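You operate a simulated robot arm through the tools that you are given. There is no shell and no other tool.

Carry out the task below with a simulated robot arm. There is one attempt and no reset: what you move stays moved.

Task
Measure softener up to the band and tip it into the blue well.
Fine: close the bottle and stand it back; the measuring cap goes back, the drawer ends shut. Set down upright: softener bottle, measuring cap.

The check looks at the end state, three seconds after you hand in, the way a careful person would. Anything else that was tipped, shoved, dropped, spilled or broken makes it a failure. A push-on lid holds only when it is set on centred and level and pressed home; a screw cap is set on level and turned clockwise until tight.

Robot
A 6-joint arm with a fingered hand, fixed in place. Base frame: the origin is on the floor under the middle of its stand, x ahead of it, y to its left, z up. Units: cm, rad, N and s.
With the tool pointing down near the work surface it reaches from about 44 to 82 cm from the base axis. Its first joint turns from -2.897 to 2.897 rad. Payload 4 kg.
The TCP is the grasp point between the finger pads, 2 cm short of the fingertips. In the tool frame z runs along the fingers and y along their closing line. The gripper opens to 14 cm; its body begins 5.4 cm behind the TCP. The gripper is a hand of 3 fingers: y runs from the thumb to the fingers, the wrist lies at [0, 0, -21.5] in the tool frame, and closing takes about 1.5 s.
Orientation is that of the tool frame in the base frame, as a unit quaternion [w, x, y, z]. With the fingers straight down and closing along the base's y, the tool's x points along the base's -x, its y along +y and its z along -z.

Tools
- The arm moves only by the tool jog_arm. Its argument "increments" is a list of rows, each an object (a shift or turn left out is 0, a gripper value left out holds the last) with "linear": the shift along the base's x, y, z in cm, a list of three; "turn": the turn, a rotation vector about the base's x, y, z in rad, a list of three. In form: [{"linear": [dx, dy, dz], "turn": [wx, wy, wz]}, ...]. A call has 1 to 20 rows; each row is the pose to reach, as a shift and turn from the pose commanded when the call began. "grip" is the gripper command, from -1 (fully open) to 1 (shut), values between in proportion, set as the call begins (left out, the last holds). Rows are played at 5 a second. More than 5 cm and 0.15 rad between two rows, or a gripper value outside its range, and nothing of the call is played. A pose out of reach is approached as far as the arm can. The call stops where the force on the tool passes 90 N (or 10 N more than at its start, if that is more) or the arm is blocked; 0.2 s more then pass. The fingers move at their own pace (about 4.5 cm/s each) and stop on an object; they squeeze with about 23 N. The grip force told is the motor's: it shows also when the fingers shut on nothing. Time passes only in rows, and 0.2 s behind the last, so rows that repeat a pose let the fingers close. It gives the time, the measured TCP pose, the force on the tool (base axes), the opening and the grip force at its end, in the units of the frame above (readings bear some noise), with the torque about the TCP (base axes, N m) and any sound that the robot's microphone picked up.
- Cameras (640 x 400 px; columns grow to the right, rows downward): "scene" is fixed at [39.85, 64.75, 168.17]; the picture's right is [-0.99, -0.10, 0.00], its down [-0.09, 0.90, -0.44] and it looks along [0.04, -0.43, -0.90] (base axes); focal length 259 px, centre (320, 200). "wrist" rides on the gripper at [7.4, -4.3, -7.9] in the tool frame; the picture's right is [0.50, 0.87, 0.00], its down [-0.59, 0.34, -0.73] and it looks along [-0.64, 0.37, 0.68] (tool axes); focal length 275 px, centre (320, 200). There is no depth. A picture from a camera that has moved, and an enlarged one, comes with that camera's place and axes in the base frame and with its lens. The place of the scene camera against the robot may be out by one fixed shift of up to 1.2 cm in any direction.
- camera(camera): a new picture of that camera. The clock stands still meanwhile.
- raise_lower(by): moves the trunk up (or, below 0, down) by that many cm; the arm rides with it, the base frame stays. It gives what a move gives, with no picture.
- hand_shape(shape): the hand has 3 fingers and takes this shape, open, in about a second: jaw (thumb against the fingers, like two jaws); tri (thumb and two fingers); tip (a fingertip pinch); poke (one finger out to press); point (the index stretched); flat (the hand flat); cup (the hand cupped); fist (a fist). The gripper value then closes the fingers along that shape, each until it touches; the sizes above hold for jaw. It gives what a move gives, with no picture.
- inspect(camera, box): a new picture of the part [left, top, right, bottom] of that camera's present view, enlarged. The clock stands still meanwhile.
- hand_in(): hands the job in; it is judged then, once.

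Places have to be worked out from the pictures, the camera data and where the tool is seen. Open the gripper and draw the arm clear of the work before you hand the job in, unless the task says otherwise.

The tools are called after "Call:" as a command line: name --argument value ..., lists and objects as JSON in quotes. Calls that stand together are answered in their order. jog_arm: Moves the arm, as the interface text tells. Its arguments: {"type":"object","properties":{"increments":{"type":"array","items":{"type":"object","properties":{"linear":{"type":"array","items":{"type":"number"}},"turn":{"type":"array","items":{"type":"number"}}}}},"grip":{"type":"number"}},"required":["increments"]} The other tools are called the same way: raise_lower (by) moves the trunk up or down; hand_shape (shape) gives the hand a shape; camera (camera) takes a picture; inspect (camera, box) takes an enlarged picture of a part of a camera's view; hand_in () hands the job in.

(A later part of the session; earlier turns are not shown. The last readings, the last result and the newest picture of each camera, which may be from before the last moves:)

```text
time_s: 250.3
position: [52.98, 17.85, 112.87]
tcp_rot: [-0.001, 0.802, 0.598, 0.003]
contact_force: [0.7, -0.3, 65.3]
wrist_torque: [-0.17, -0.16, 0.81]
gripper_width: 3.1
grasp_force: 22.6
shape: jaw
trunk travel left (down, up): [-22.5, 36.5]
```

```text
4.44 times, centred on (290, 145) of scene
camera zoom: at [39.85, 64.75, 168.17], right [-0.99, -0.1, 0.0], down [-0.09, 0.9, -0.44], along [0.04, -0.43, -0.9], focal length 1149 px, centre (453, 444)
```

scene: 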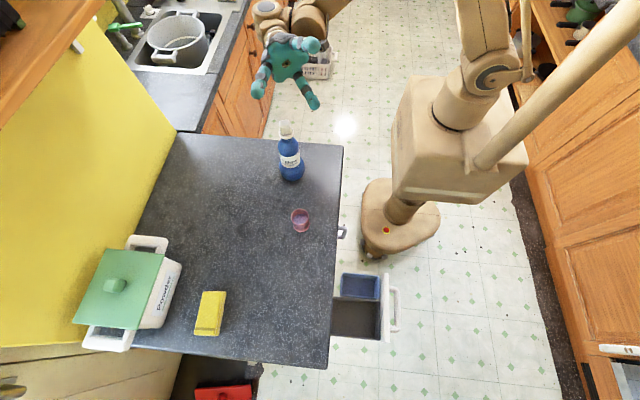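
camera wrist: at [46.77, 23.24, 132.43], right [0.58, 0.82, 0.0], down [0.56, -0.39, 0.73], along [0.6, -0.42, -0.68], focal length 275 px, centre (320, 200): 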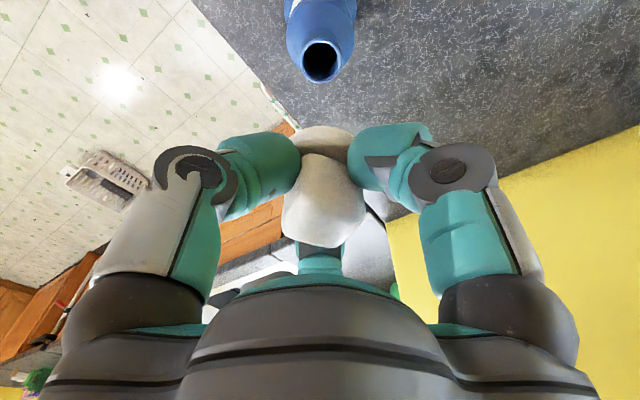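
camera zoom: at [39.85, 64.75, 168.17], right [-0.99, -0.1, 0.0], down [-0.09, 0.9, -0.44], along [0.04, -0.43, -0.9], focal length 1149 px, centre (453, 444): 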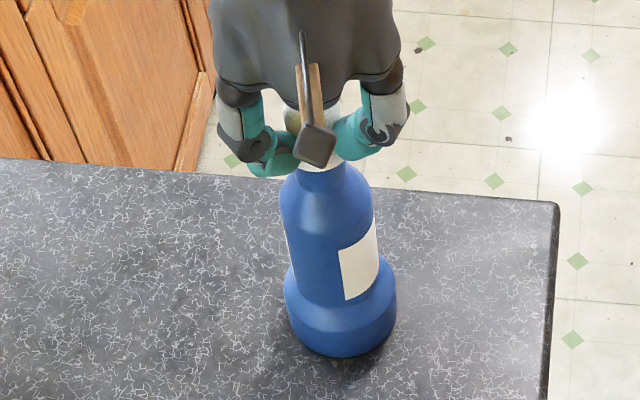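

0.81 N·m of tightening torque was reached. I unload in steps and test again whether the cap holds.

Call:
jog_arm --increments '[{"linear": [-0.04, -0.01, 0.12]}, {"linear": [-0.09, -0.02, 0.25]}, {"linear": [-0.11, -0.03, 0.35]}, {"linear": [-0.11, -0.03, 0.35]}]'

Call:
jog_arm --increments '[{"linear": [0, 0, 0.06]}, {"linear": [0, 0, 0.12]}, {"linear": [0, 0, 0.12]}]'

Call:
jog_arm --increments '[{"linear": [0, 0, 0.06]}, {"linear": [0, 0, 0.12]}, {"linear": [0, 0, 0.12]}]'

Call:
inspect --camera "wrist" --box '[270, 80, 370, 170]'

```text
time_s: 251.3
position: [53.16, 18.07, 112.98]
tcp_rot: [-0.001, 0.801, 0.598, 0.001]
contact_force: [-2.2, -2.0, 6.7]
wrist_torque: [-0.16, 0.09, 0.01]
gripper_width: 2.87
grasp_force: 22.9
shape: jaw
trunk travel left (down, up): [-22.5, 36.5]
```

```text
time_s: 252.1
position: [53.37, 18.11, 113.11]
tcp_rot: [-0.002, 0.801, 0.598, -0.001]
contact_force: [0.6, 1.1, -0.1]
wrist_torque: [0.02, -0.01, 0.03]
gripper_width: 2.77
grasp_force: 22.7
shape: jaw
trunk travel left (down, up): [-22.5, 36.5]
```

```text
time_s: 252.9
position: [53.17, 18.13, 113.36]
tcp_rot: [-0.001, 0.801, 0.598, 0.0]
contact_force: [0.2, 0.8, 0.2]
wrist_torque: [-0.02, 0.02, 0.02]
gripper_width: 2.8
grasp_force: 22.5
shape: jaw
trunk travel left (down, up): [-22.5, 36.5]
```

```text
4.44 times, centred on (320, 125) of wrist
camera zoom: at [51.33, 26.48, 121.11], right [0.97, 0.23, 0.0], down [0.16, -0.66, 0.73], along [0.17, -0.71, -0.68], focal length 1224 px, centre (320, 533)
```

zoom: 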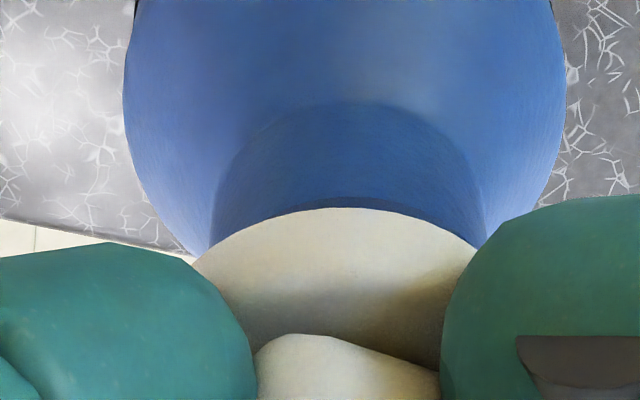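

No hold while I'm gripping it, by any method. Most likely the closed state only shows once the hand lets go, so I'll finish cleanly: centre, seat level with a balanced push, and release under load. First I re-centre by +0.17 in x and lower to the seat.

Call:
jog_arm --increments '[{"linear": [0.08, 0.02, 0]}, {"linear": [0.17, 0.04, 0]}, {"linear": [0.17, 0.04, -0.12]}, {"linear": [0.17, 0.04, -0.25]}, {"linear": [0.17, 0.04, -0.3]}, {"linear": [0.17, 0.04, -0.3]}]'

Call:
inspect --camera "wrist" --box '[270, 80, 370, 170]'

```text
time_s: 254.3
position: [53.46, 18.11, 112.97]
tcp_rot: [0.0, 0.801, 0.598, 0.0]
contact_force: [0.6, 0.1, 12.7]
wrist_torque: [-0.03, -0.06, 0.0]
gripper_width: 2.8
grasp_force: 23.8
shape: jaw
trunk travel left (down, up): [-22.5, 36.5]
```

```text
4.44 times, centred on (320, 125) of wrist
camera zoom: at [51.56, 26.45, 120.77], right [0.97, 0.23, 0.0], down [0.16, -0.66, 0.73], along [0.17, -0.71, -0.68], focal length 1224 px, centre (320, 533)
```

zoom: 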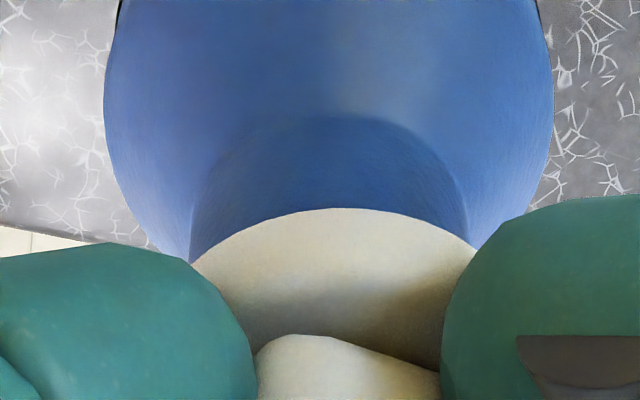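

Balanced at 12.7 N and centred within 0.3 mm. I add a bit of pressure, then open the fingers under load and rise.

Call:
jog_arm --increments '[{"linear": [0.02, 0.01, -0.06]}, {"linear": [0.03, 0.01, -0.1]}, {"linear": [0.03, 0.01, -0.1]}]'

Call:
jog_arm --increments '[{"linear": [0, 0, 0]}, {"linear": [0, 0, 0]}, {"linear": [0, 0, 0]}, {"linear": [0, 0, 0]}, {"linear": [0, 0, 2]}, {"linear": [0, 0, 5]}, {"linear": [0, 0, 8]}, {"linear": [0, 0, 11.5]}]' --grip -0.2

Call:
inspect --camera "scene" --box '[278, 122, 306, 146]'

Call:
inspect --camera "wrist" --box '[250, 0, 390, 120]'

```text
time_s: 255.1
position: [53.39, 17.99, 112.9]
tcp_rot: [0.0, 0.801, 0.599, 0.002]
contact_force: [5.5, 3.0, 38.3]
wrist_torque: [0.0, -0.26, 0.02]
gripper_width: 2.81
grasp_force: 22.9
shape: jaw
trunk travel left (down, up): [-22.5, 36.5]
```

```text
time_s: 256.9
position: [53.54, 18.09, 124.54]
tcp_rot: [-0.001, 0.802, 0.597, 0.0]
contact_force: [0.6, 0.0, 0.7]
wrist_torque: [0.03, 0.03, -0.03]
gripper_width: 8.36
grasp_force: 0.1
shape: jaw
trunk travel left (down, up): [-22.5, 36.5]
```

```text
16.00 times, centred on (292, 134) of scene
camera zoom: at [39.85, 64.75, 168.17], right [-0.99, -0.1, 0.0], down [-0.09, 0.9, -0.44], along [0.04, -0.43, -0.9], focal length 4137 px, centre (768, 1256)
```

zoom: 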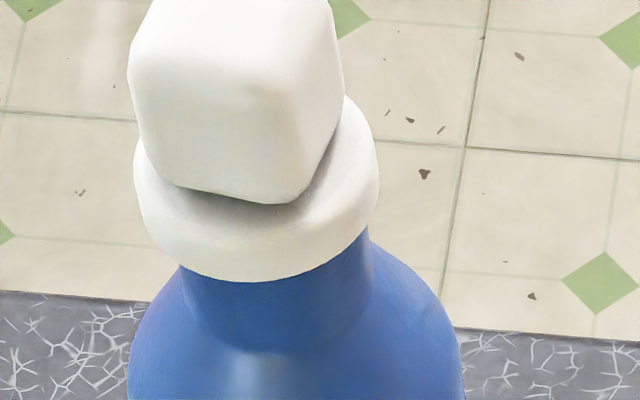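

```text
3.33 times, centred on (320, 60) of wrist
camera zoom: at [51.53, 26.41, 132.24], right [0.97, 0.23, 0.0], down [0.16, -0.66, 0.73], along [0.17, -0.71, -0.68], focal length 918 px, centre (320, 667)
```

zoom: 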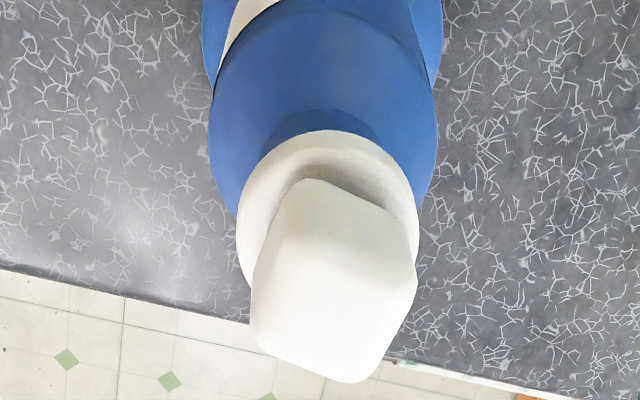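

The cap ended slightly tilted (the −x side a bit high) after release. I close the fist and press it straight down from above, as in the earlier press that left it flush and centred.

Call:
jog_arm --increments '[{"linear": [0.1, 0.05, 0]}, {"linear": [0.17, 0.07, 0]}, {"linear": [0.17, 0.07, 0]}, {"linear": [0.17, 0.07, 0]}, {"linear": [0.17, 0.07, 0]}, {"linear": [0.17, 0.07, 0]}, {"linear": [0.17, 0.07, -2]}, {"linear": [0.17, 0.07, -4.5]}, {"linear": [0.17, 0.07, -6.5]}, {"linear": [0.17, 0.07, -7.5]}]' --grip 1

Call:
inspect --camera "wrist" --box '[260, 60, 380, 170]'

Call:
inspect --camera "scene" --box '[272, 106, 312, 150]'

```text
time_s: 259.1
position: [53.82, 18.04, 116.82]
tcp_rot: [-0.002, 0.801, 0.599, 0.001]
contact_force: [-0.2, -0.8, 0.1]
wrist_torque: [-0.02, 0.01, -0.01]
gripper_width: 0.01
grasp_force: 23.2
shape: jaw
trunk travel left (down, up): [-22.5, 36.5]
```

```text
3.64 times, centred on (320, 115) of wrist
camera zoom: at [51.91, 26.48, 124.61], right [0.97, 0.23, 0.0], down [0.16, -0.66, 0.73], along [0.17, -0.71, -0.68], focal length 1001 px, centre (320, 509)
```

zoom: 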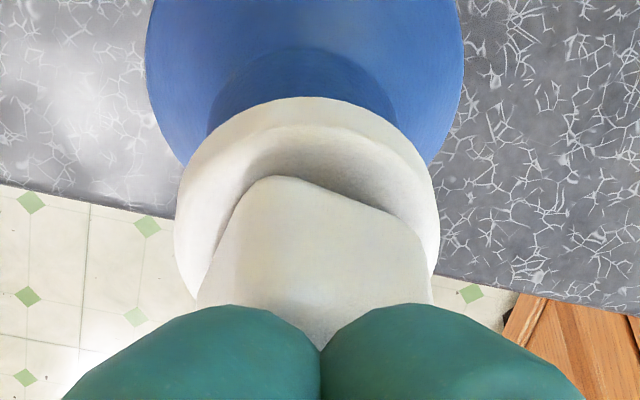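

```text
9.09 times, centred on (292, 128) of scene
camera zoom: at [39.85, 64.75, 168.17], right [-0.99, -0.1, 0.0], down [-0.09, 0.9, -0.44], along [0.04, -0.43, -0.9], focal length 2350 px, centre (574, 854)
```

zoom: 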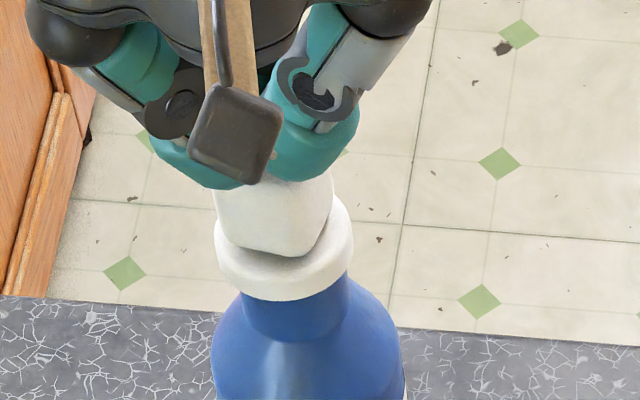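

The fist is 2 mm too far in +x. I correct and press down in stages with drift compensation.

Call:
jog_arm --increments '[{"linear": [-0.1, 0, 0]}, {"linear": [-0.2, 0, 0]}, {"linear": [-0.2, 0, -0.2]}, {"linear": [-0.2, 0, -0.35]}]'

Call:
jog_arm --increments '[{"linear": [0.03, 0.01, -0.08]}, {"linear": [0.05, 0.02, -0.15]}, {"linear": [0.05, 0.02, -0.15]}]'

Call:
jog_arm --increments '[{"linear": [0.04, 0.02, -0.1]}, {"linear": [0.04, 0.02, -0.1]}]'

Call:
jog_arm --increments '[{"linear": [0.06, 0.02, -0.1]}, {"linear": [0.06, 0.02, -0.1]}]'

Call:
inspect --camera "scene" --box '[272, 106, 312, 150]'

```text
time_s: 260.1
position: [53.42, 18.26, 116.49]
tcp_rot: [-0.001, 0.801, 0.598, 0.001]
contact_force: [-0.2, 0.5, 2.2]
wrist_torque: [0.04, 0.07, -0.02]
gripper_width: 0.0
grasp_force: 22.9
shape: jaw
trunk travel left (down, up): [-22.5, 36.5]
```

```text
time_s: 260.9
position: [53.57, 18.14, 116.55]
tcp_rot: [-0.001, 0.801, 0.599, 0.002]
contact_force: [2.6, 1.9, 27.6]
wrist_torque: [0.28, 0.12, -0.04]
gripper_width: 0.0
grasp_force: 23.0
shape: jaw
trunk travel left (down, up): [-22.5, 36.5]
```

```text
time_s: 261.5
position: [53.5, 18.12, 116.65]
tcp_rot: [-0.001, 0.802, 0.598, 0.002]
contact_force: [5.5, 5.0, 52.9]
wrist_torque: [0.62, 0.08, -0.1]
gripper_width: 0.0
grasp_force: 22.8
shape: jaw
trunk travel left (down, up): [-22.5, 36.5]
```

```text
time_s: 262.1
position: [53.33, 18.07, 116.54]
tcp_rot: [-0.002, 0.801, 0.599, 0.003]
contact_force: [8.3, 4.5, 79.4]
wrist_torque: [0.85, -0.02, -0.11]
gripper_width: 0.0
grasp_force: 22.8
shape: jaw
trunk travel left (down, up): [-22.5, 36.5]
```

```text
9.09 times, centred on (292, 128) of scene
camera zoom: at [39.85, 64.75, 168.17], right [-0.99, -0.1, 0.0], down [-0.09, 0.9, -0.44], along [0.04, -0.43, -0.9], focal length 2350 px, centre (574, 854)
```

zoom: 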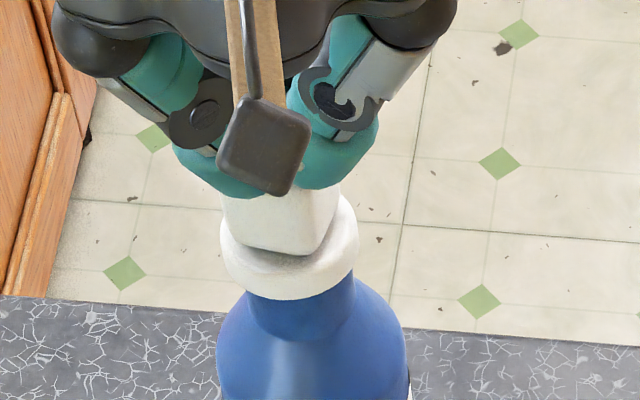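

Pressed with 79 N. I rise and inspect the seat closely.

Call:
jog_arm --increments '[{"linear": [-0.08, -0.03, 0.4]}, {"linear": [-0.12, -0.05, 3]}, {"linear": [-0.12, -0.05, 7]}, {"linear": [-0.12, -0.05, 10]}]'

Call:
inspect --camera "scene" --box '[278, 122, 306, 146]'

Call:
inspect --camera "wrist" --box '[250, 0, 390, 120]'

```text
time_s: 263.1
position: [53.65, 18.29, 126.08]
tcp_rot: [0.0, 0.801, 0.598, 0.0]
contact_force: [-0.1, -0.5, -0.4]
wrist_torque: [-0.03, -0.03, 0.04]
gripper_width: 0.0
grasp_force: 22.9
shape: jaw
trunk travel left (down, up): [-22.5, 36.5]
```

```text
16.00 times, centred on (292, 134) of scene
camera zoom: at [39.85, 64.75, 168.17], right [-0.99, -0.1, 0.0], down [-0.09, 0.9, -0.44], along [0.04, -0.43, -0.9], focal length 4137 px, centre (768, 1256)
```

zoom: 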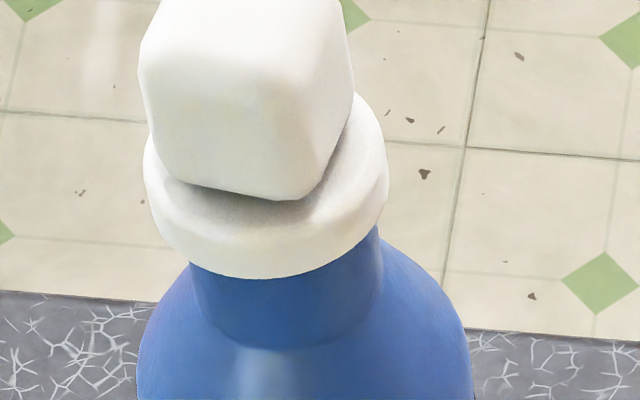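

```text
3.33 times, centred on (320, 60) of wrist
camera zoom: at [51.61, 26.58, 133.87], right [0.97, 0.23, 0.0], down [0.16, -0.66, 0.73], along [0.17, -0.71, -0.68], focal length 918 px, centre (320, 667)
```

zoom: 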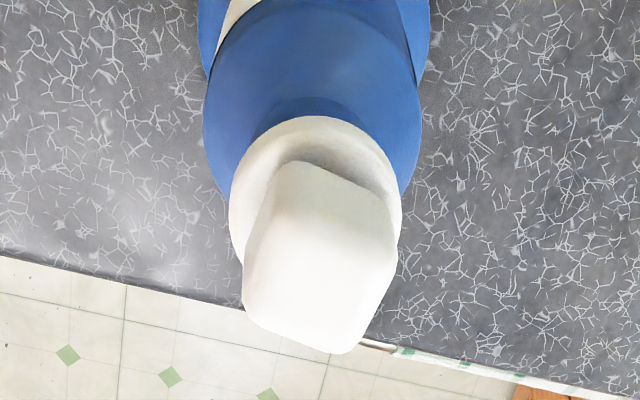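

Under load it was flush, but it sprang back about 1.3 mm, and the torque shows I pressed about 1 cm off-centre. I rotate the hand back to zero yaw, where my first fist press was well centred, and press again over (53.5, 18.05).

Call:
jog_arm --increments '[{"turn": [0, 0, 0.14]}, {"turn": [0, 0, 0.28]}, {"turn": [0, 0, 0.42]}, {"turn": [0, 0, 0.56]}, {"turn": [0, 0, 0.7]}, {"turn": [0, 0, 0.84]}, {"turn": [0, 0, 0.98]}, {"turn": [0, 0, 1.12]}, {"turn": [0, 0, 1.26]}, {"turn": [0, 0, 1.4]}, {"turn": [0, 0, 1.54]}, {"turn": [0, 0, 1.68]}, {"turn": [0, 0, 1.82]}, {"turn": [0, 0, 1.862]}]'

Call:
inspect --camera "wrist" --box '[250, 0, 390, 120]'

```text
time_s: 266.1
position: [53.56, 18.3, 126.08]
tcp_rot: [-0.001, -0.004, 1.0, -0.001]
contact_force: [0.4, 0.4, 0.7]
wrist_torque: [0.0, 0.0, -0.01]
gripper_width: 0.0
grasp_force: 23.0
shape: jaw
trunk travel left (down, up): [-22.5, 36.5]
```

```text
3.33 times, centred on (320, 60) of wrist
camera zoom: at [46.28, 14.01, 133.99], right [-0.5, 0.86, 0.0], down [0.59, 0.34, 0.73], along [0.63, 0.37, -0.68], focal length 918 px, centre (320, 667)
```

zoom: 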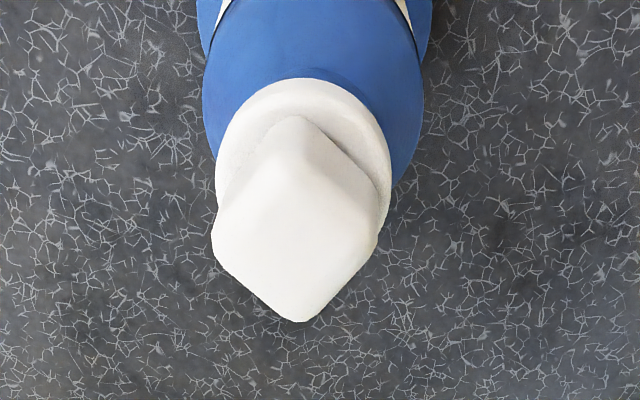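

From this angle the cap looks cocked (one side about a millimetre up). I regrip it squarely at yaw −0.26, re-centre and seat it with balanced force, and this time release by opening only slightly at near-zero load.

Call:
jog_arm --increments '[{"linear": [-0.1, -0.1, 0], "turn": [0, 0, -0.13]}, {"linear": [-0.2, -0.2, 0], "turn": [0, 0, -0.26]}, {"linear": [-0.2, -0.2, 0], "turn": [0, 0, -0.26]}, {"linear": [-0.2, -0.2, -3], "turn": [0, 0, -0.26]}, {"linear": [-0.2, -0.2, -6], "turn": [0, 0, -0.26]}, {"linear": [-0.2, -0.2, -9], "turn": [0, 0, -0.26]}, {"linear": [-0.2, -0.2, -12], "turn": [0, 0, -0.26]}, {"linear": [-0.2, -0.2, -12.9], "turn": [0, 0, -0.26]}]' --grip -0.3

Call:
inspect --camera "wrist" --box '[240, 60, 400, 260]'

```text
time_s: 267.9
position: [53.38, 18.18, 113.33]
tcp_rot: [-0.001, 0.128, 0.992, -0.001]
contact_force: [-0.6, 0.4, 0.5]
wrist_torque: [0.0, 0.03, 0.0]
gripper_width: 9.1
grasp_force: 0.0
shape: jaw
trunk travel left (down, up): [-22.5, 36.5]
```

```text
2.00 times, centred on (320, 160) of wrist
camera zoom: at [45.23, 15.99, 121.19], right [-0.26, 0.96, 0.0], down [0.66, 0.18, 0.73], along [0.71, 0.19, -0.68], focal length 551 px, centre (320, 280)
```

zoom: 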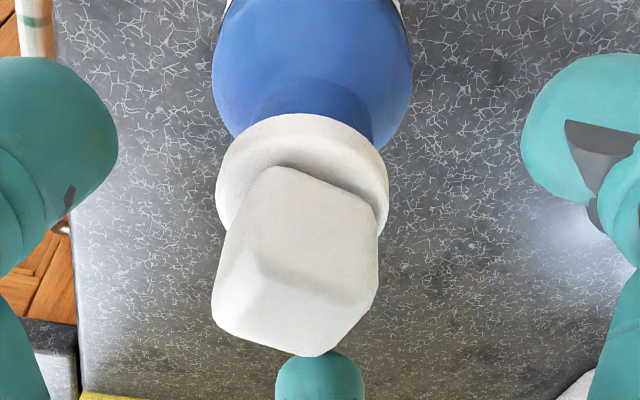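

It is indeed tilted toward −y. I centre the hand on the knob (shift −0.4 in y) and grip; the fingers should straighten it.

Call:
jog_arm --increments '[{"linear": [0.05, -0.2, 0]}, {"linear": [0.1, -0.38, 0]}, {"linear": [0.1, -0.38, 0]}]'

Call:
jog_arm --increments '[{"linear": [0, 0, 0]}, {"linear": [0, 0, 0]}, {"linear": [0, 0, 0]}, {"linear": [0, 0, 0]}, {"linear": [0, 0, 0]}, {"linear": [0, 0, 0]}, {"linear": [0, 0, 0.4]}, {"linear": [0, 0, 0.8]}, {"linear": [0, 0, 1.2]}, {"linear": [0, 0, 1.2]}]' --grip 1

Call:
inspect --camera "wrist" --box '[260, 60, 380, 180]'

Call:
inspect --camera "scene" --box '[272, 106, 312, 150]'

```text
time_s: 268.7
position: [53.36, 17.6, 113.36]
tcp_rot: [-0.001, 0.128, 0.992, -0.001]
contact_force: [0.4, -0.1, -0.4]
wrist_torque: [-0.03, -0.05, -0.02]
gripper_width: 9.1
grasp_force: 0.0
shape: jaw
trunk travel left (down, up): [-22.5, 36.5]
```

```text
time_s: 270.9
position: [53.51, 17.68, 114.62]
tcp_rot: [-0.001, 0.128, 0.992, -0.001]
contact_force: [1.2, 0.7, -0.3]
wrist_torque: [0.01, 0.03, 0.03]
gripper_width: 2.84
grasp_force: 22.8
shape: jaw
trunk travel left (down, up): [-22.5, 36.5]
```

```text
3.33 times, centred on (320, 120) of wrist
camera zoom: at [45.32, 15.49, 122.36], right [-0.26, 0.96, 0.0], down [0.66, 0.18, 0.73], along [0.71, 0.19, -0.68], focal length 918 px, centre (320, 467)
```

zoom: 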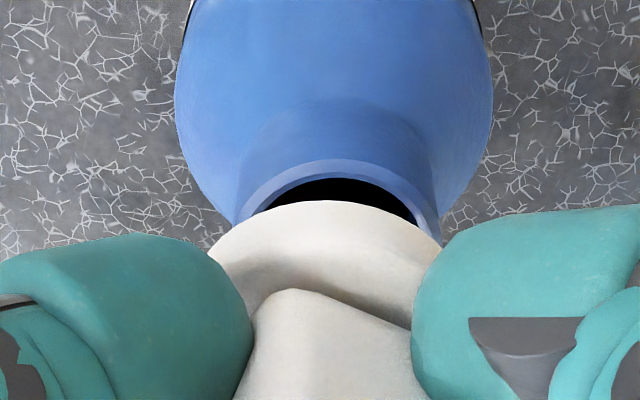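

```text
9.09 times, centred on (292, 128) of scene
camera zoom: at [39.85, 64.75, 168.17], right [-0.99, -0.1, 0.0], down [-0.09, 0.9, -0.44], along [0.04, -0.43, -0.9], focal length 2350 px, centre (574, 854)
```

zoom: 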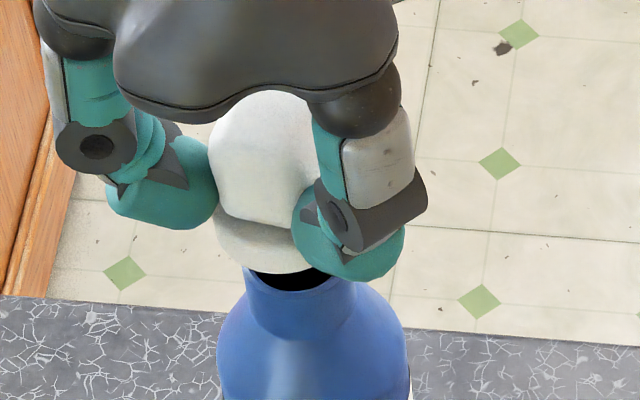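

Now the cap is gripped straight and level. It needs a shift of about (−0.2, +0.15) to be over the mouth; I apply it and lower part way.

Call:
jog_arm --increments '[{"linear": [-0.1, 0.08, 0]}, {"linear": [-0.2, 0.15, 0]}, {"linear": [-0.2, 0.15, -0.4]}, {"linear": [-0.2, 0.15, -0.6]}, {"linear": [-0.2, 0.15, -0.6]}]'

Call:
inspect --camera "wrist" --box '[260, 60, 380, 180]'

Call:
inspect --camera "scene" --box '[272, 106, 312, 150]'

```text
time_s: 272.1
position: [53.37, 17.83, 113.8]
tcp_rot: [-0.001, 0.128, 0.992, -0.001]
contact_force: [-0.6, 0.5, -0.5]
wrist_torque: [-0.01, 0.0, -0.03]
gripper_width: 2.83
grasp_force: 23.5
shape: jaw
trunk travel left (down, up): [-22.5, 36.5]
```

```text
3.33 times, centred on (320, 120) of wrist
camera zoom: at [45.16, 15.59, 121.63], right [-0.26, 0.96, 0.0], down [0.66, 0.18, 0.73], along [0.71, 0.19, -0.68], focal length 918 px, centre (320, 467)
```

zoom: 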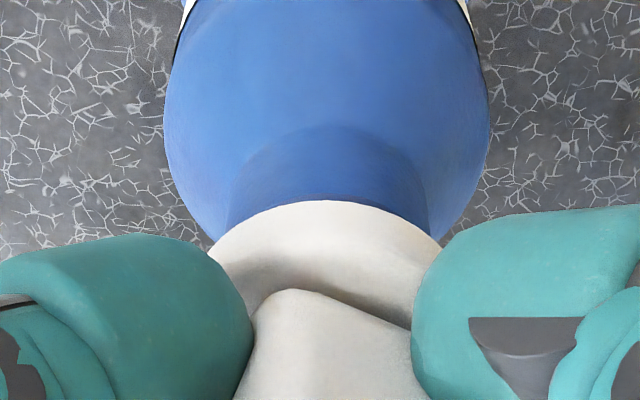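

```text
9.09 times, centred on (292, 128) of scene
camera zoom: at [39.85, 64.75, 168.17], right [-0.99, -0.1, 0.0], down [-0.09, 0.9, -0.44], along [0.04, -0.43, -0.9], focal length 2350 px, centre (574, 854)
```

zoom: 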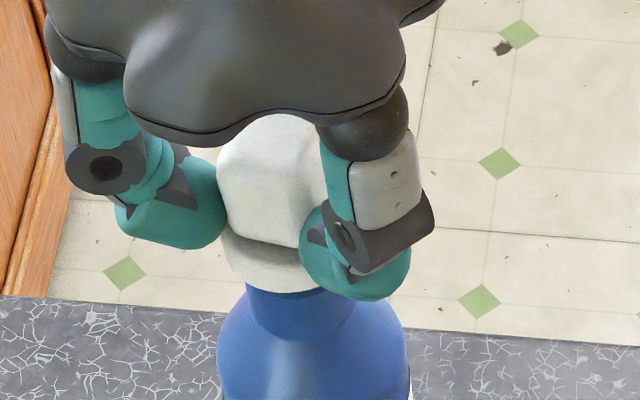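

About 0.8 mm remains; I shift (−0.06, +0.08) and lower gently toward the seat.

Call:
jog_arm --increments '[{"linear": [-0.06, 0.08, 0]}, {"linear": [-0.06, 0.08, -0.15]}, {"linear": [-0.06, 0.08, -0.3]}, {"linear": [-0.06, 0.08, -0.3]}]'

Call:
jog_arm --increments '[{"linear": [0, 0, -0.1]}, {"linear": [0, 0, -0.2]}, {"linear": [0, 0, -0.2]}]'

Call:
inspect --camera "wrist" --box '[260, 60, 380, 180]'

Call:
inspect --camera "scene" --box '[278, 122, 306, 146]'

```text
time_s: 273.1
position: [53.23, 17.89, 113.59]
tcp_rot: [0.0, 0.128, 0.992, -0.001]
contact_force: [-0.4, -0.1, -0.9]
wrist_torque: [0.01, -0.01, -0.01]
gripper_width: 2.85
grasp_force: 22.9
shape: jaw
trunk travel left (down, up): [-22.5, 36.5]
```

```text
time_s: 273.9
position: [53.17, 18.0, 113.34]
tcp_rot: [-0.001, 0.128, 0.992, 0.0]
contact_force: [-0.7, 0.5, -0.2]
wrist_torque: [-0.07, 0.01, -0.01]
gripper_width: 2.83
grasp_force: 22.5
shape: jaw
trunk travel left (down, up): [-22.5, 36.5]
```

```text
3.33 times, centred on (320, 120) of wrist
camera zoom: at [45.1, 15.67, 121.17], right [-0.26, 0.96, 0.0], down [0.66, 0.18, 0.73], along [0.71, 0.19, -0.68], focal length 918 px, centre (320, 467)
```

zoom: 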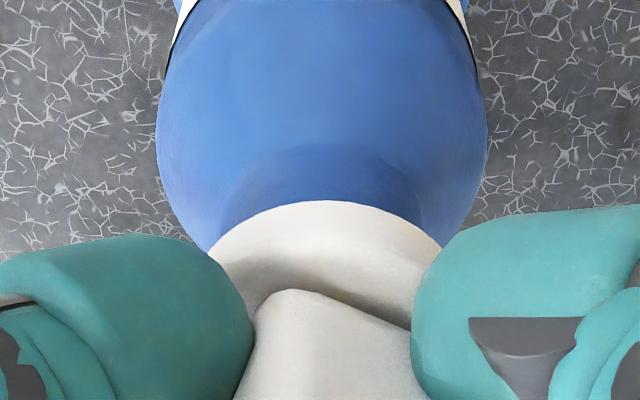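

```text
16.00 times, centred on (292, 134) of scene
camera zoom: at [39.85, 64.75, 168.17], right [-0.99, -0.1, 0.0], down [-0.09, 0.9, -0.44], along [0.04, -0.43, -0.9], focal length 4137 px, centre (768, 1256)
```

zoom: 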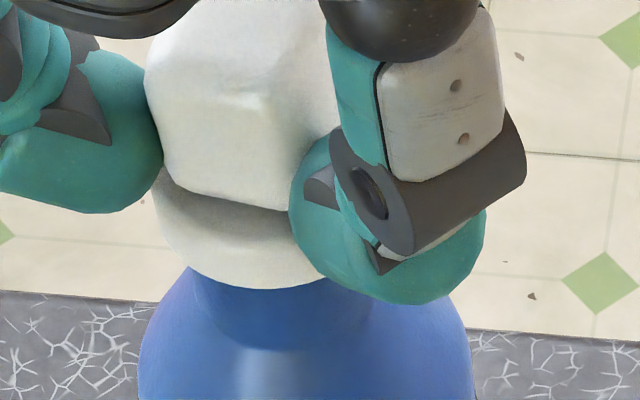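

Practically flush with no contact force yet. I lower another 1–1.5 mm until it seats.

Call:
jog_arm --increments '[{"linear": [0, 0, -0.06]}, {"linear": [0, 0, -0.12]}, {"linear": [0, 0, -0.12]}]'

Call:
jog_arm --increments '[{"linear": [0, 0, -0.06]}, {"linear": [0, 0, -0.1]}, {"linear": [0, 0, -0.1]}]'

Call:
inspect --camera "scene" --box '[278, 122, 306, 146]'

Call:
inspect --camera "wrist" --box '[260, 60, 380, 180]'

```text
time_s: 274.7
position: [53.17, 18.01, 113.34]
tcp_rot: [-0.001, 0.129, 0.992, 0.0]
contact_force: [0.8, 0.1, 10.7]
wrist_torque: [0.04, -0.03, -0.01]
gripper_width: 2.86
grasp_force: 22.6
shape: jaw
trunk travel left (down, up): [-22.5, 36.5]
```

```text
time_s: 275.5
position: [53.08, 17.91, 113.2]
tcp_rot: [-0.001, 0.129, 0.992, 0.001]
contact_force: [2.7, 0.1, 17.2]
wrist_torque: [0.08, -0.07, 0.04]
gripper_width: 2.93
grasp_force: 23.0
shape: jaw
trunk travel left (down, up): [-22.5, 36.5]
```

```text
16.00 times, centred on (292, 134) of scene
camera zoom: at [39.85, 64.75, 168.17], right [-0.99, -0.1, 0.0], down [-0.09, 0.9, -0.44], along [0.04, -0.43, -0.9], focal length 4137 px, centre (768, 1256)
```

zoom: 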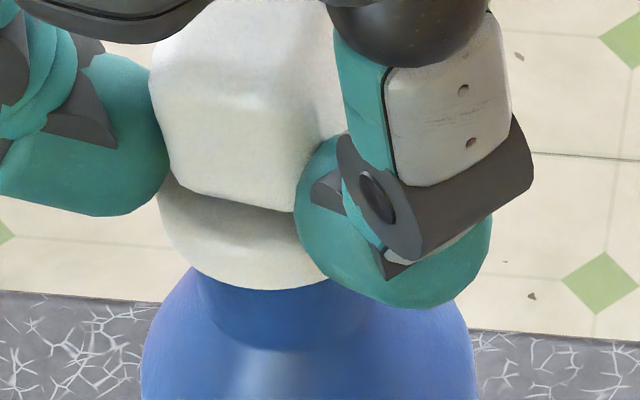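

```text
3.33 times, centred on (320, 120) of wrist
camera zoom: at [44.99, 15.64, 121.02], right [-0.26, 0.96, 0.0], down [0.66, 0.18, 0.73], along [0.71, 0.19, -0.68], focal length 918 px, centre (320, 467)
```

zoom: 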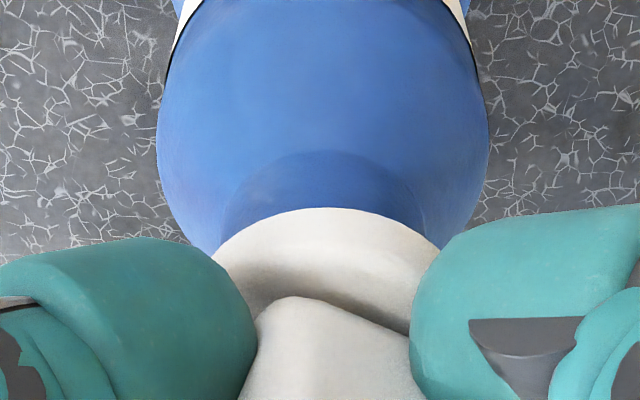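

Seated flush with a balanced 17 N. I reduce the load to a few newtons, open the fingers just slightly, then rise straight up.

Call:
jog_arm --increments '[{"linear": [0.02, 0.01, 0.05]}, {"linear": [0.03, 0.02, 0.09]}, {"linear": [0.03, 0.02, 0.09]}]'

Call:
jog_arm --increments '[{"linear": [0, 0, 0]}, {"linear": [0, 0, 0]}, {"linear": [0, 0, 0]}]' --grip 0.4

Call:
jog_arm --increments '[{"linear": [0, 0, 0]}, {"linear": [0, 0, 0]}, {"linear": [0, 0, 0]}, {"linear": [0, 0, 2]}, {"linear": [0, 0, 5]}, {"linear": [0, 0, 8]}, {"linear": [0, 0, 11.5]}]' --grip -0.2

Call:
inspect --camera "scene" --box '[278, 122, 306, 146]'

Call:
inspect --camera "wrist" --box '[250, 0, 390, 120]'

```text
time_s: 276.3
position: [53.17, 17.85, 113.29]
tcp_rot: [-0.001, 0.127, 0.992, 0.0]
contact_force: [1.5, -0.1, 7.6]
wrist_torque: [0.03, 0.02, 0.01]
gripper_width: 2.94
grasp_force: 23.1
shape: jaw
trunk travel left (down, up): [-22.5, 36.5]
```

```text
time_s: 277.1
position: [53.18, 17.83, 113.18]
tcp_rot: [-0.001, 0.128, 0.992, -0.001]
contact_force: [-0.3, 0.1, 0.0]
wrist_torque: [-0.02, -0.05, 0.0]
gripper_width: 4.19
grasp_force: 0.1
shape: jaw
trunk travel left (down, up): [-22.5, 36.5]
```

```text
time_s: 278.7
position: [53.55, 17.87, 124.62]
tcp_rot: [-0.001, 0.128, 0.992, 0.0]
contact_force: [-0.2, 0.4, -0.1]
wrist_torque: [0.0, -0.01, 0.01]
gripper_width: 8.33
grasp_force: 0.1
shape: jaw
trunk travel left (down, up): [-22.5, 36.5]
```

```text
16.00 times, centred on (292, 134) of scene
camera zoom: at [39.85, 64.75, 168.17], right [-0.99, -0.1, 0.0], down [-0.09, 0.9, -0.44], along [0.04, -0.43, -0.9], focal length 4137 px, centre (768, 1256)
```

zoom: 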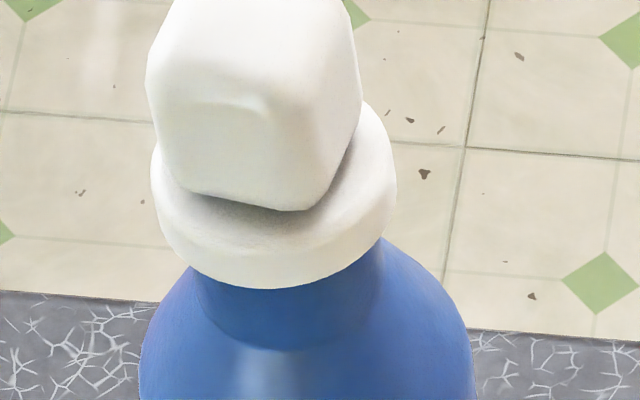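

```text
3.33 times, centred on (320, 60) of wrist
camera zoom: at [45.41, 15.68, 132.54], right [-0.26, 0.96, 0.0], down [0.66, 0.18, 0.73], along [0.71, 0.19, -0.68], focal length 918 px, centre (320, 667)
```

zoom: 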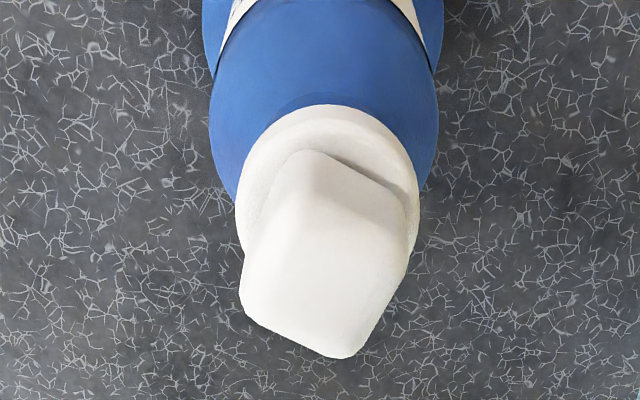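

The cap now sits upright, flush and centred within a millimetre. I give it one well-centred firm push from above with the closed hand to make sure it is home.

Call:
jog_arm --increments '[{"linear": [-0.2, 0.03, 0]}, {"linear": [-0.42, 0.06, 0]}, {"linear": [-0.42, 0.06, 0]}, {"linear": [-0.42, 0.06, 0]}, {"linear": [-0.42, 0.06, 0]}, {"linear": [-0.42, 0.06, 0]}, {"linear": [-0.42, 0.06, -2]}, {"linear": [-0.42, 0.06, -4.5]}, {"linear": [-0.42, 0.06, -6.8]}, {"linear": [-0.42, 0.06, -7.8]}]' --grip 1

Call:
inspect --camera "wrist" --box '[260, 60, 380, 170]'

Call:
inspect --camera "scene" --box '[272, 106, 312, 150]'

```text
time_s: 280.9
position: [52.69, 17.95, 116.88]
tcp_rot: [-0.001, 0.128, 0.992, 0.0]
contact_force: [-0.5, -0.4, -0.6]
wrist_torque: [-0.01, -0.01, 0.04]
gripper_width: 0.01
grasp_force: 22.6
shape: jaw
trunk travel left (down, up): [-22.5, 36.5]
```

```text
3.64 times, centred on (320, 115) of wrist
camera zoom: at [44.55, 15.84, 124.75], right [-0.26, 0.96, 0.0], down [0.66, 0.18, 0.73], along [0.71, 0.19, -0.68], focal length 1001 px, centre (320, 509)
```

zoom: 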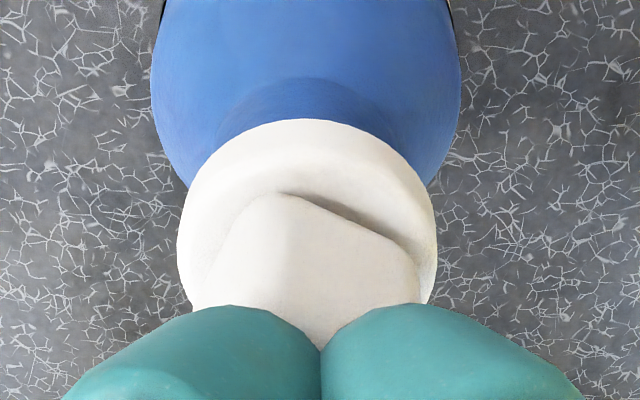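

```text
9.09 times, centred on (292, 128) of scene
camera zoom: at [39.85, 64.75, 168.17], right [-0.99, -0.1, 0.0], down [-0.09, 0.9, -0.44], along [0.04, -0.43, -0.9], focal length 2350 px, centre (574, 854)
```

zoom: 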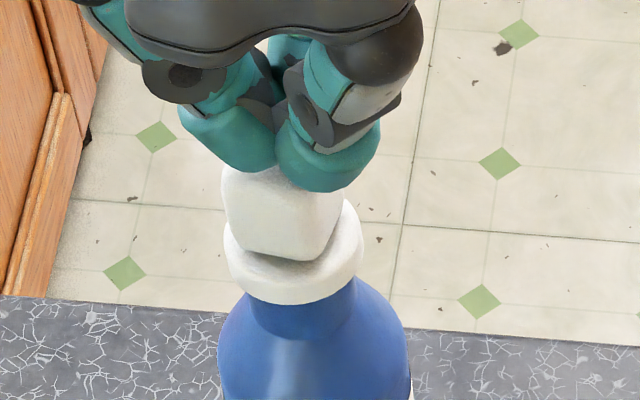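

The hand overshot 4 mm in −x. I correct and verify before pressing.

Call:
jog_arm --increments '[{"linear": [0.2, -0.05, 0]}, {"linear": [0.4, -0.1, 0]}, {"linear": [0.4, -0.1, 0]}, {"linear": [0.4, -0.1, 0]}]'

Call:
inspect --camera "wrist" --box '[260, 60, 380, 170]'

```text
time_s: 281.9
position: [53.12, 17.99, 117.06]
tcp_rot: [0.0, 0.128, 0.992, -0.001]
contact_force: [0.6, -0.1, -0.8]
wrist_torque: [0.04, 0.0, 0.0]
gripper_width: 0.01
grasp_force: 22.6
shape: jaw
trunk travel left (down, up): [-22.5, 36.5]
```

```text
3.64 times, centred on (320, 115) of wrist
camera zoom: at [45.03, 15.7, 124.81], right [-0.26, 0.96, 0.0], down [0.66, 0.18, 0.73], along [0.71, 0.19, -0.68], focal length 1001 px, centre (320, 509)
```

zoom: 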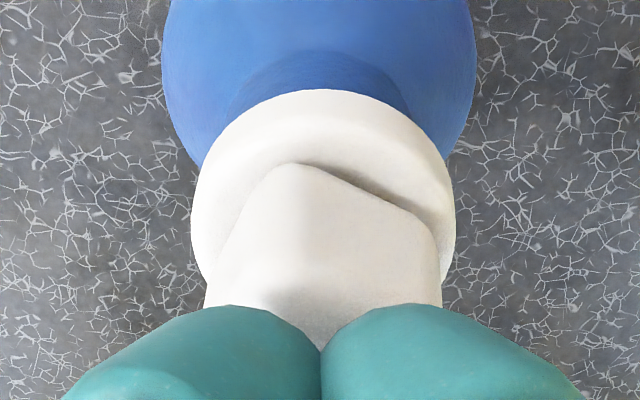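

Centred now. I press down in stages.

Call:
jog_arm --increments '[{"linear": [0, 0, -0.2]}, {"linear": [0, 0, -0.35]}, {"linear": [0, 0, -0.45]}]'

Call:
jog_arm --increments '[{"linear": [0.03, 0.01, -0.08]}, {"linear": [0.05, 0.02, -0.14]}, {"linear": [0.05, 0.02, -0.14]}]'

Call:
jog_arm --increments '[{"linear": [0.05, 0.02, -0.1]}, {"linear": [0.05, 0.02, -0.1]}]'

```text
time_s: 282.7
position: [53.17, 17.94, 116.48]
tcp_rot: [-0.001, 0.128, 0.992, 0.0]
contact_force: [1.1, 0.3, 4.5]
wrist_torque: [0.1, 0.07, 0.01]
gripper_width: 0.01
grasp_force: 23.3
shape: jaw
trunk travel left (down, up): [-22.5, 36.5]
```

```text
time_s: 283.5
position: [53.13, 17.86, 116.47]
tcp_rot: [0.0, 0.127, 0.992, 0.0]
contact_force: [0.4, 1.8, 28.2]
wrist_torque: [0.24, 0.15, -0.01]
gripper_width: 0.0
grasp_force: 23.0
shape: jaw
trunk travel left (down, up): [-22.5, 36.5]
```

```text
time_s: 284.1
position: [52.88, 17.94, 116.51]
tcp_rot: [0.002, 0.128, 0.992, 0.001]
contact_force: [6.7, 5.5, 72.4]
wrist_torque: [0.55, 0.0, -0.07]
gripper_width: 0.0
grasp_force: 22.7
shape: jaw
trunk travel left (down, up): [-22.5, 36.5]
```

72 N applied. I lift off and check the cap.

Call:
jog_arm --increments '[{"linear": [0, 0, 0.3]}, {"linear": [-0.05, -0.02, 2]}, {"linear": [-0.05, -0.02, 6]}, {"linear": [-0.05, -0.02, 10]}]'

Call:
inspect --camera "scene" --box '[278, 122, 306, 146]'

Call:
inspect --camera "wrist" --box '[250, 0, 390, 120]'

```text
time_s: 285.1
position: [52.86, 17.98, 125.87]
tcp_rot: [-0.001, 0.128, 0.992, -0.001]
contact_force: [0.0, -1.1, 0.0]
wrist_torque: [0.0, -0.01, 0.01]
gripper_width: 0.02
grasp_force: 23.0
shape: jaw
trunk travel left (down, up): [-22.5, 36.5]
```

```text
16.00 times, centred on (292, 134) of scene
camera zoom: at [39.85, 64.75, 168.17], right [-0.99, -0.1, 0.0], down [-0.09, 0.9, -0.44], along [0.04, -0.43, -0.9], focal length 4137 px, centre (768, 1256)
```

zoom: 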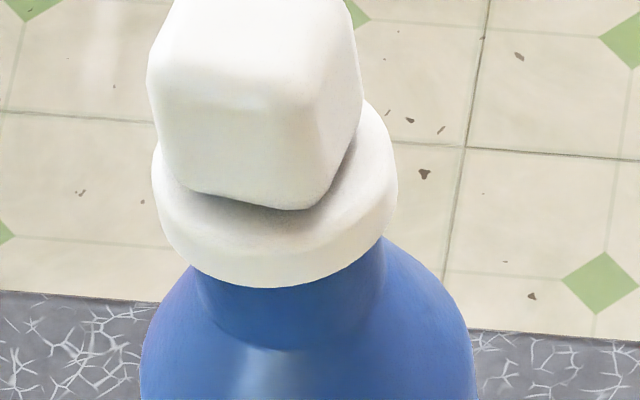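

```text
3.33 times, centred on (320, 60) of wrist
camera zoom: at [44.73, 15.76, 133.66], right [-0.26, 0.96, 0.0], down [0.66, 0.18, 0.73], along [0.71, 0.19, -0.68], focal length 918 px, centre (320, 667)
```

zoom: 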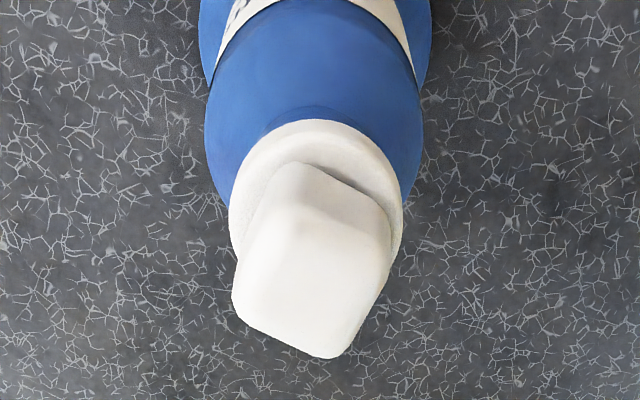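

The cap is flush, level and centred; I leave it now. Next the measuring cup and the well: I open the hand and move over toward the drawer to locate the blue well with the wrist camera.

Call:
jog_arm --increments '[{"linear": [-1, 3, 0]}, {"linear": [-2, 6, 0], "turn": [0, 0, 0.06]}, {"linear": [-3.5, 9, 0], "turn": [0, 0, 0.12]}, {"linear": [-5, 12, 0], "turn": [0, 0, 0.18]}, {"linear": [-7, 15, 0], "turn": [0, 0, 0.26]}, {"linear": [-9, 18, 0], "turn": [0, 0, 0.26]}, {"linear": [-11.5, 21, 0], "turn": [0, 0, 0.26]}, {"linear": [-14, 24, 0], "turn": [0, 0, 0.26]}, {"linear": [-16, 26, 0], "turn": [0, 0, 0.26]}]' --grip -0.6

Call:
camera --camera "wrist"

Call:
camera --camera "scene"

```text
time_s: 287.1
position: [37.24, 44.02, 126.45]
tcp_rot: [-0.001, -0.002, 1.0, -0.001]
contact_force: [0.5, 0.2, 0.5]
wrist_torque: [0.01, 0.01, -0.02]
gripper_width: 11.22
grasp_force: 0.0
shape: jaw
trunk travel left (down, up): [-22.5, 36.5]
```

```text
taken
camera wrist: at [29.89, 39.75, 134.19], right [-0.5, 0.86, 0.0], down [0.59, 0.34, 0.73], along [0.63, 0.37, -0.68], focal length 275 px, centre (320, 200)
```

wrist: 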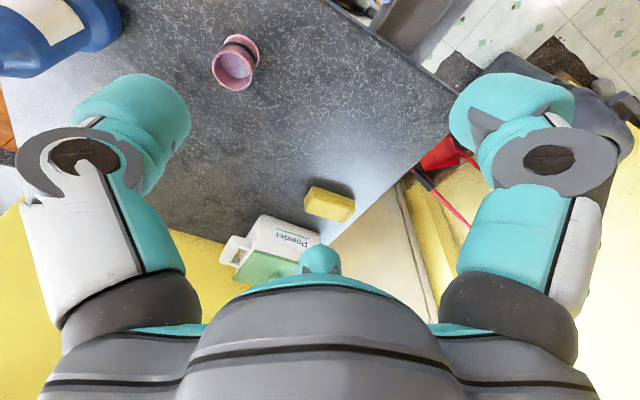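

```text
taken
```

scene: 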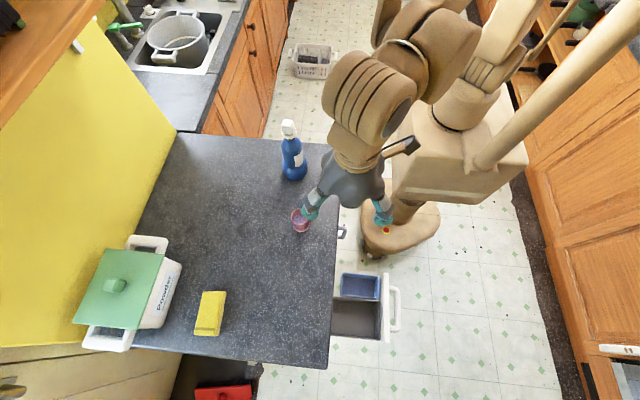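

The well is outside this view. I rotate the hand about 2 rad so the wrist camera looks back toward the drawer.

Call:
jog_arm --increments '[{"turn": [0, 0, 0.14]}, {"turn": [0, 0, 0.28]}, {"turn": [0, 0, 0.42]}, {"turn": [0, 0, 0.56]}, {"turn": [0, 0, 0.7]}, {"turn": [0, 0, 0.84]}, {"turn": [0, 0, 0.98]}, {"turn": [0, 0, 1.12]}, {"turn": [0, 0, 1.26]}, {"turn": [0, 0, 1.4]}, {"turn": [0, 0, 1.54]}, {"turn": [0, 0, 1.68]}, {"turn": [0, 0, 1.82]}, {"turn": [0, 0, 1.96]}]'

Call:
camera --camera "wrist"

```text
time_s: 290.1
position: [37.19, 43.89, 126.07]
tcp_rot: [0.0, 0.832, -0.555, 0.001]
contact_force: [-0.1, -0.2, 0.4]
wrist_torque: [0.03, 0.04, 0.0]
gripper_width: 11.21
grasp_force: 0.0
shape: jaw
trunk travel left (down, up): [-22.5, 36.5]
```

```text
taken
camera wrist: at [44.1, 38.76, 133.95], right [-0.61, -0.79, 0.0], down [-0.54, 0.41, 0.73], along [-0.58, 0.44, -0.68], focal length 275 px, centre (320, 200)
```

wrist: 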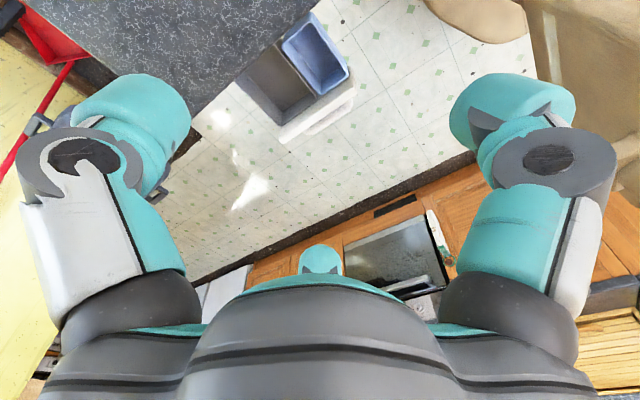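

The well and drawer are in view now. I zoom in to measure the well's corners and depth.

Call:
inspect --camera "wrist" --box '[220, 0, 380, 150]'

Call:
inspect --camera "scene" --box '[320, 260, 410, 350]'

```text
2.67 times, centred on (300, 75) of wrist
camera zoom: at [44.1, 38.76, 133.95], right [-0.61, -0.79, 0.0], down [-0.54, 0.41, 0.73], along [-0.58, 0.44, -0.68], focal length 734 px, centre (373, 533)
```

zoom: 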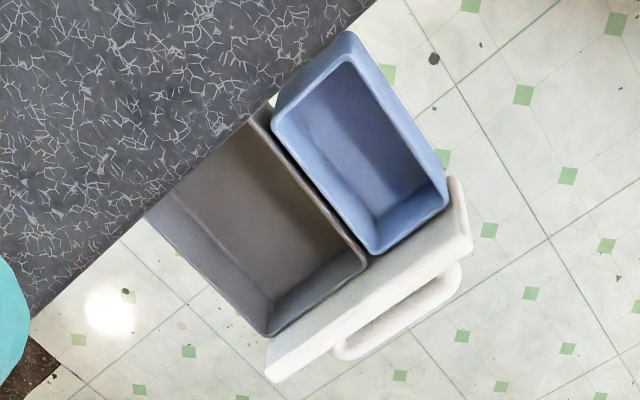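

```text
4.44 times, centred on (365, 305) of scene
camera zoom: at [39.85, 64.75, 168.17], right [-0.99, -0.1, 0.0], down [-0.09, 0.9, -0.44], along [0.04, -0.43, -0.9], focal length 1149 px, centre (120, -267)
```

zoom: 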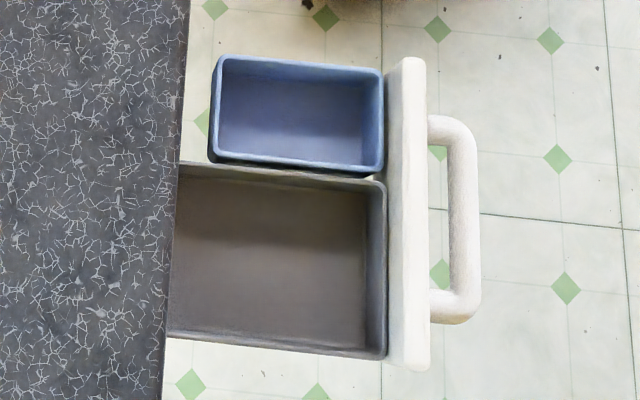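

The well's rim spans about x 20–33.7, y 48.5–56.5 at z 72.6. I plan to tip the cup toward +y with the tool ending up pointing to −y. I first test that pose empty-handed in free space: turn back to zero yaw above the well, then tilt.

Call:
jog_arm --increments '[{"linear": [-0.7, 0.6, -1], "turn": [0, 0, -0.14]}, {"linear": [-1.4, 1.2, -2], "turn": [0, 0, -0.28]}, {"linear": [-2.1, 1.8, -3], "turn": [0, 0, -0.42]}, {"linear": [-2.8, 2.4, -4], "turn": [0, 0, -0.56]}, {"linear": [-3.5, 3, -5], "turn": [0, 0, -0.7]}, {"linear": [-4.2, 3.6, -6], "turn": [0, 0, -0.84]}, {"linear": [-4.9, 4.2, -7], "turn": [0, 0, -0.98]}, {"linear": [-5.6, 4.8, -8], "turn": [0, 0, -1.12]}, {"linear": [-6.3, 5.4, -9], "turn": [0, 0, -1.26]}, {"linear": [-7, 6, -10], "turn": [0, 0, -1.4]}, {"linear": [-7.7, 6.6, -11], "turn": [0, 0, -1.54]}, {"linear": [-8.4, 7.2, -12], "turn": [0, 0, -1.68]}, {"linear": [-9.1, 7.8, -12], "turn": [0, 0, -1.82]}, {"linear": [-10, 8.4, -12], "turn": [0, 0, -1.96]}]'

Call:
jog_arm --increments '[{"turn": [-0.14, 0, 0]}, {"turn": [-0.28, 0, 0]}, {"turn": [-0.42, 0, 0]}, {"turn": [-0.56, 0, 0]}, {"turn": [-0.7, 0, 0]}, {"turn": [-0.84, 0, 0]}, {"turn": [-0.98, 0, 0]}, {"turn": [-1.12, 0, 0]}, {"turn": [-1.26, 0, 0]}, {"turn": [-1.4, 0, 0]}, {"turn": [-1.54, 0, 0]}, {"turn": [-1.68, 0, 0]}]'

Call:
camera --camera "scene"

```text
time_s: 293.1
position: [27.26, 52.42, 114.22]
tcp_rot: [-0.001, -0.001, 1.0, -0.001]
contact_force: [0.0, -0.4, 0.5]
wrist_torque: [0.0, 0.0, -0.03]
gripper_width: 11.21
grasp_force: 0.1
shape: jaw
trunk travel left (down, up): [-22.5, 36.5]
```

```text
time_s: 295.7
position: [27.19, 52.22, 114.29]
tcp_rot: [-0.002, -0.001, 0.973, -0.231]
contact_force: [-0.7, -0.7, -0.6]
wrist_torque: [0.0, 0.02, -0.07]
gripper_width: 11.24
grasp_force: 0.1
shape: jaw
out of reach, approached as far as the arm can: row 4, 5, 6, 7, 8, 9, 10, 11, 12
trunk travel left (down, up): [-22.5, 36.5]
```

```text
taken
```

scene: 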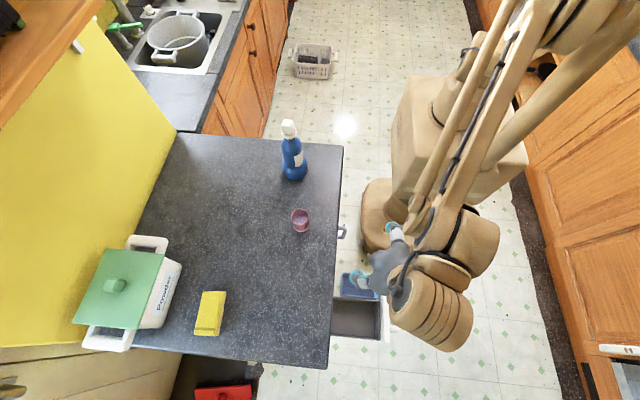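

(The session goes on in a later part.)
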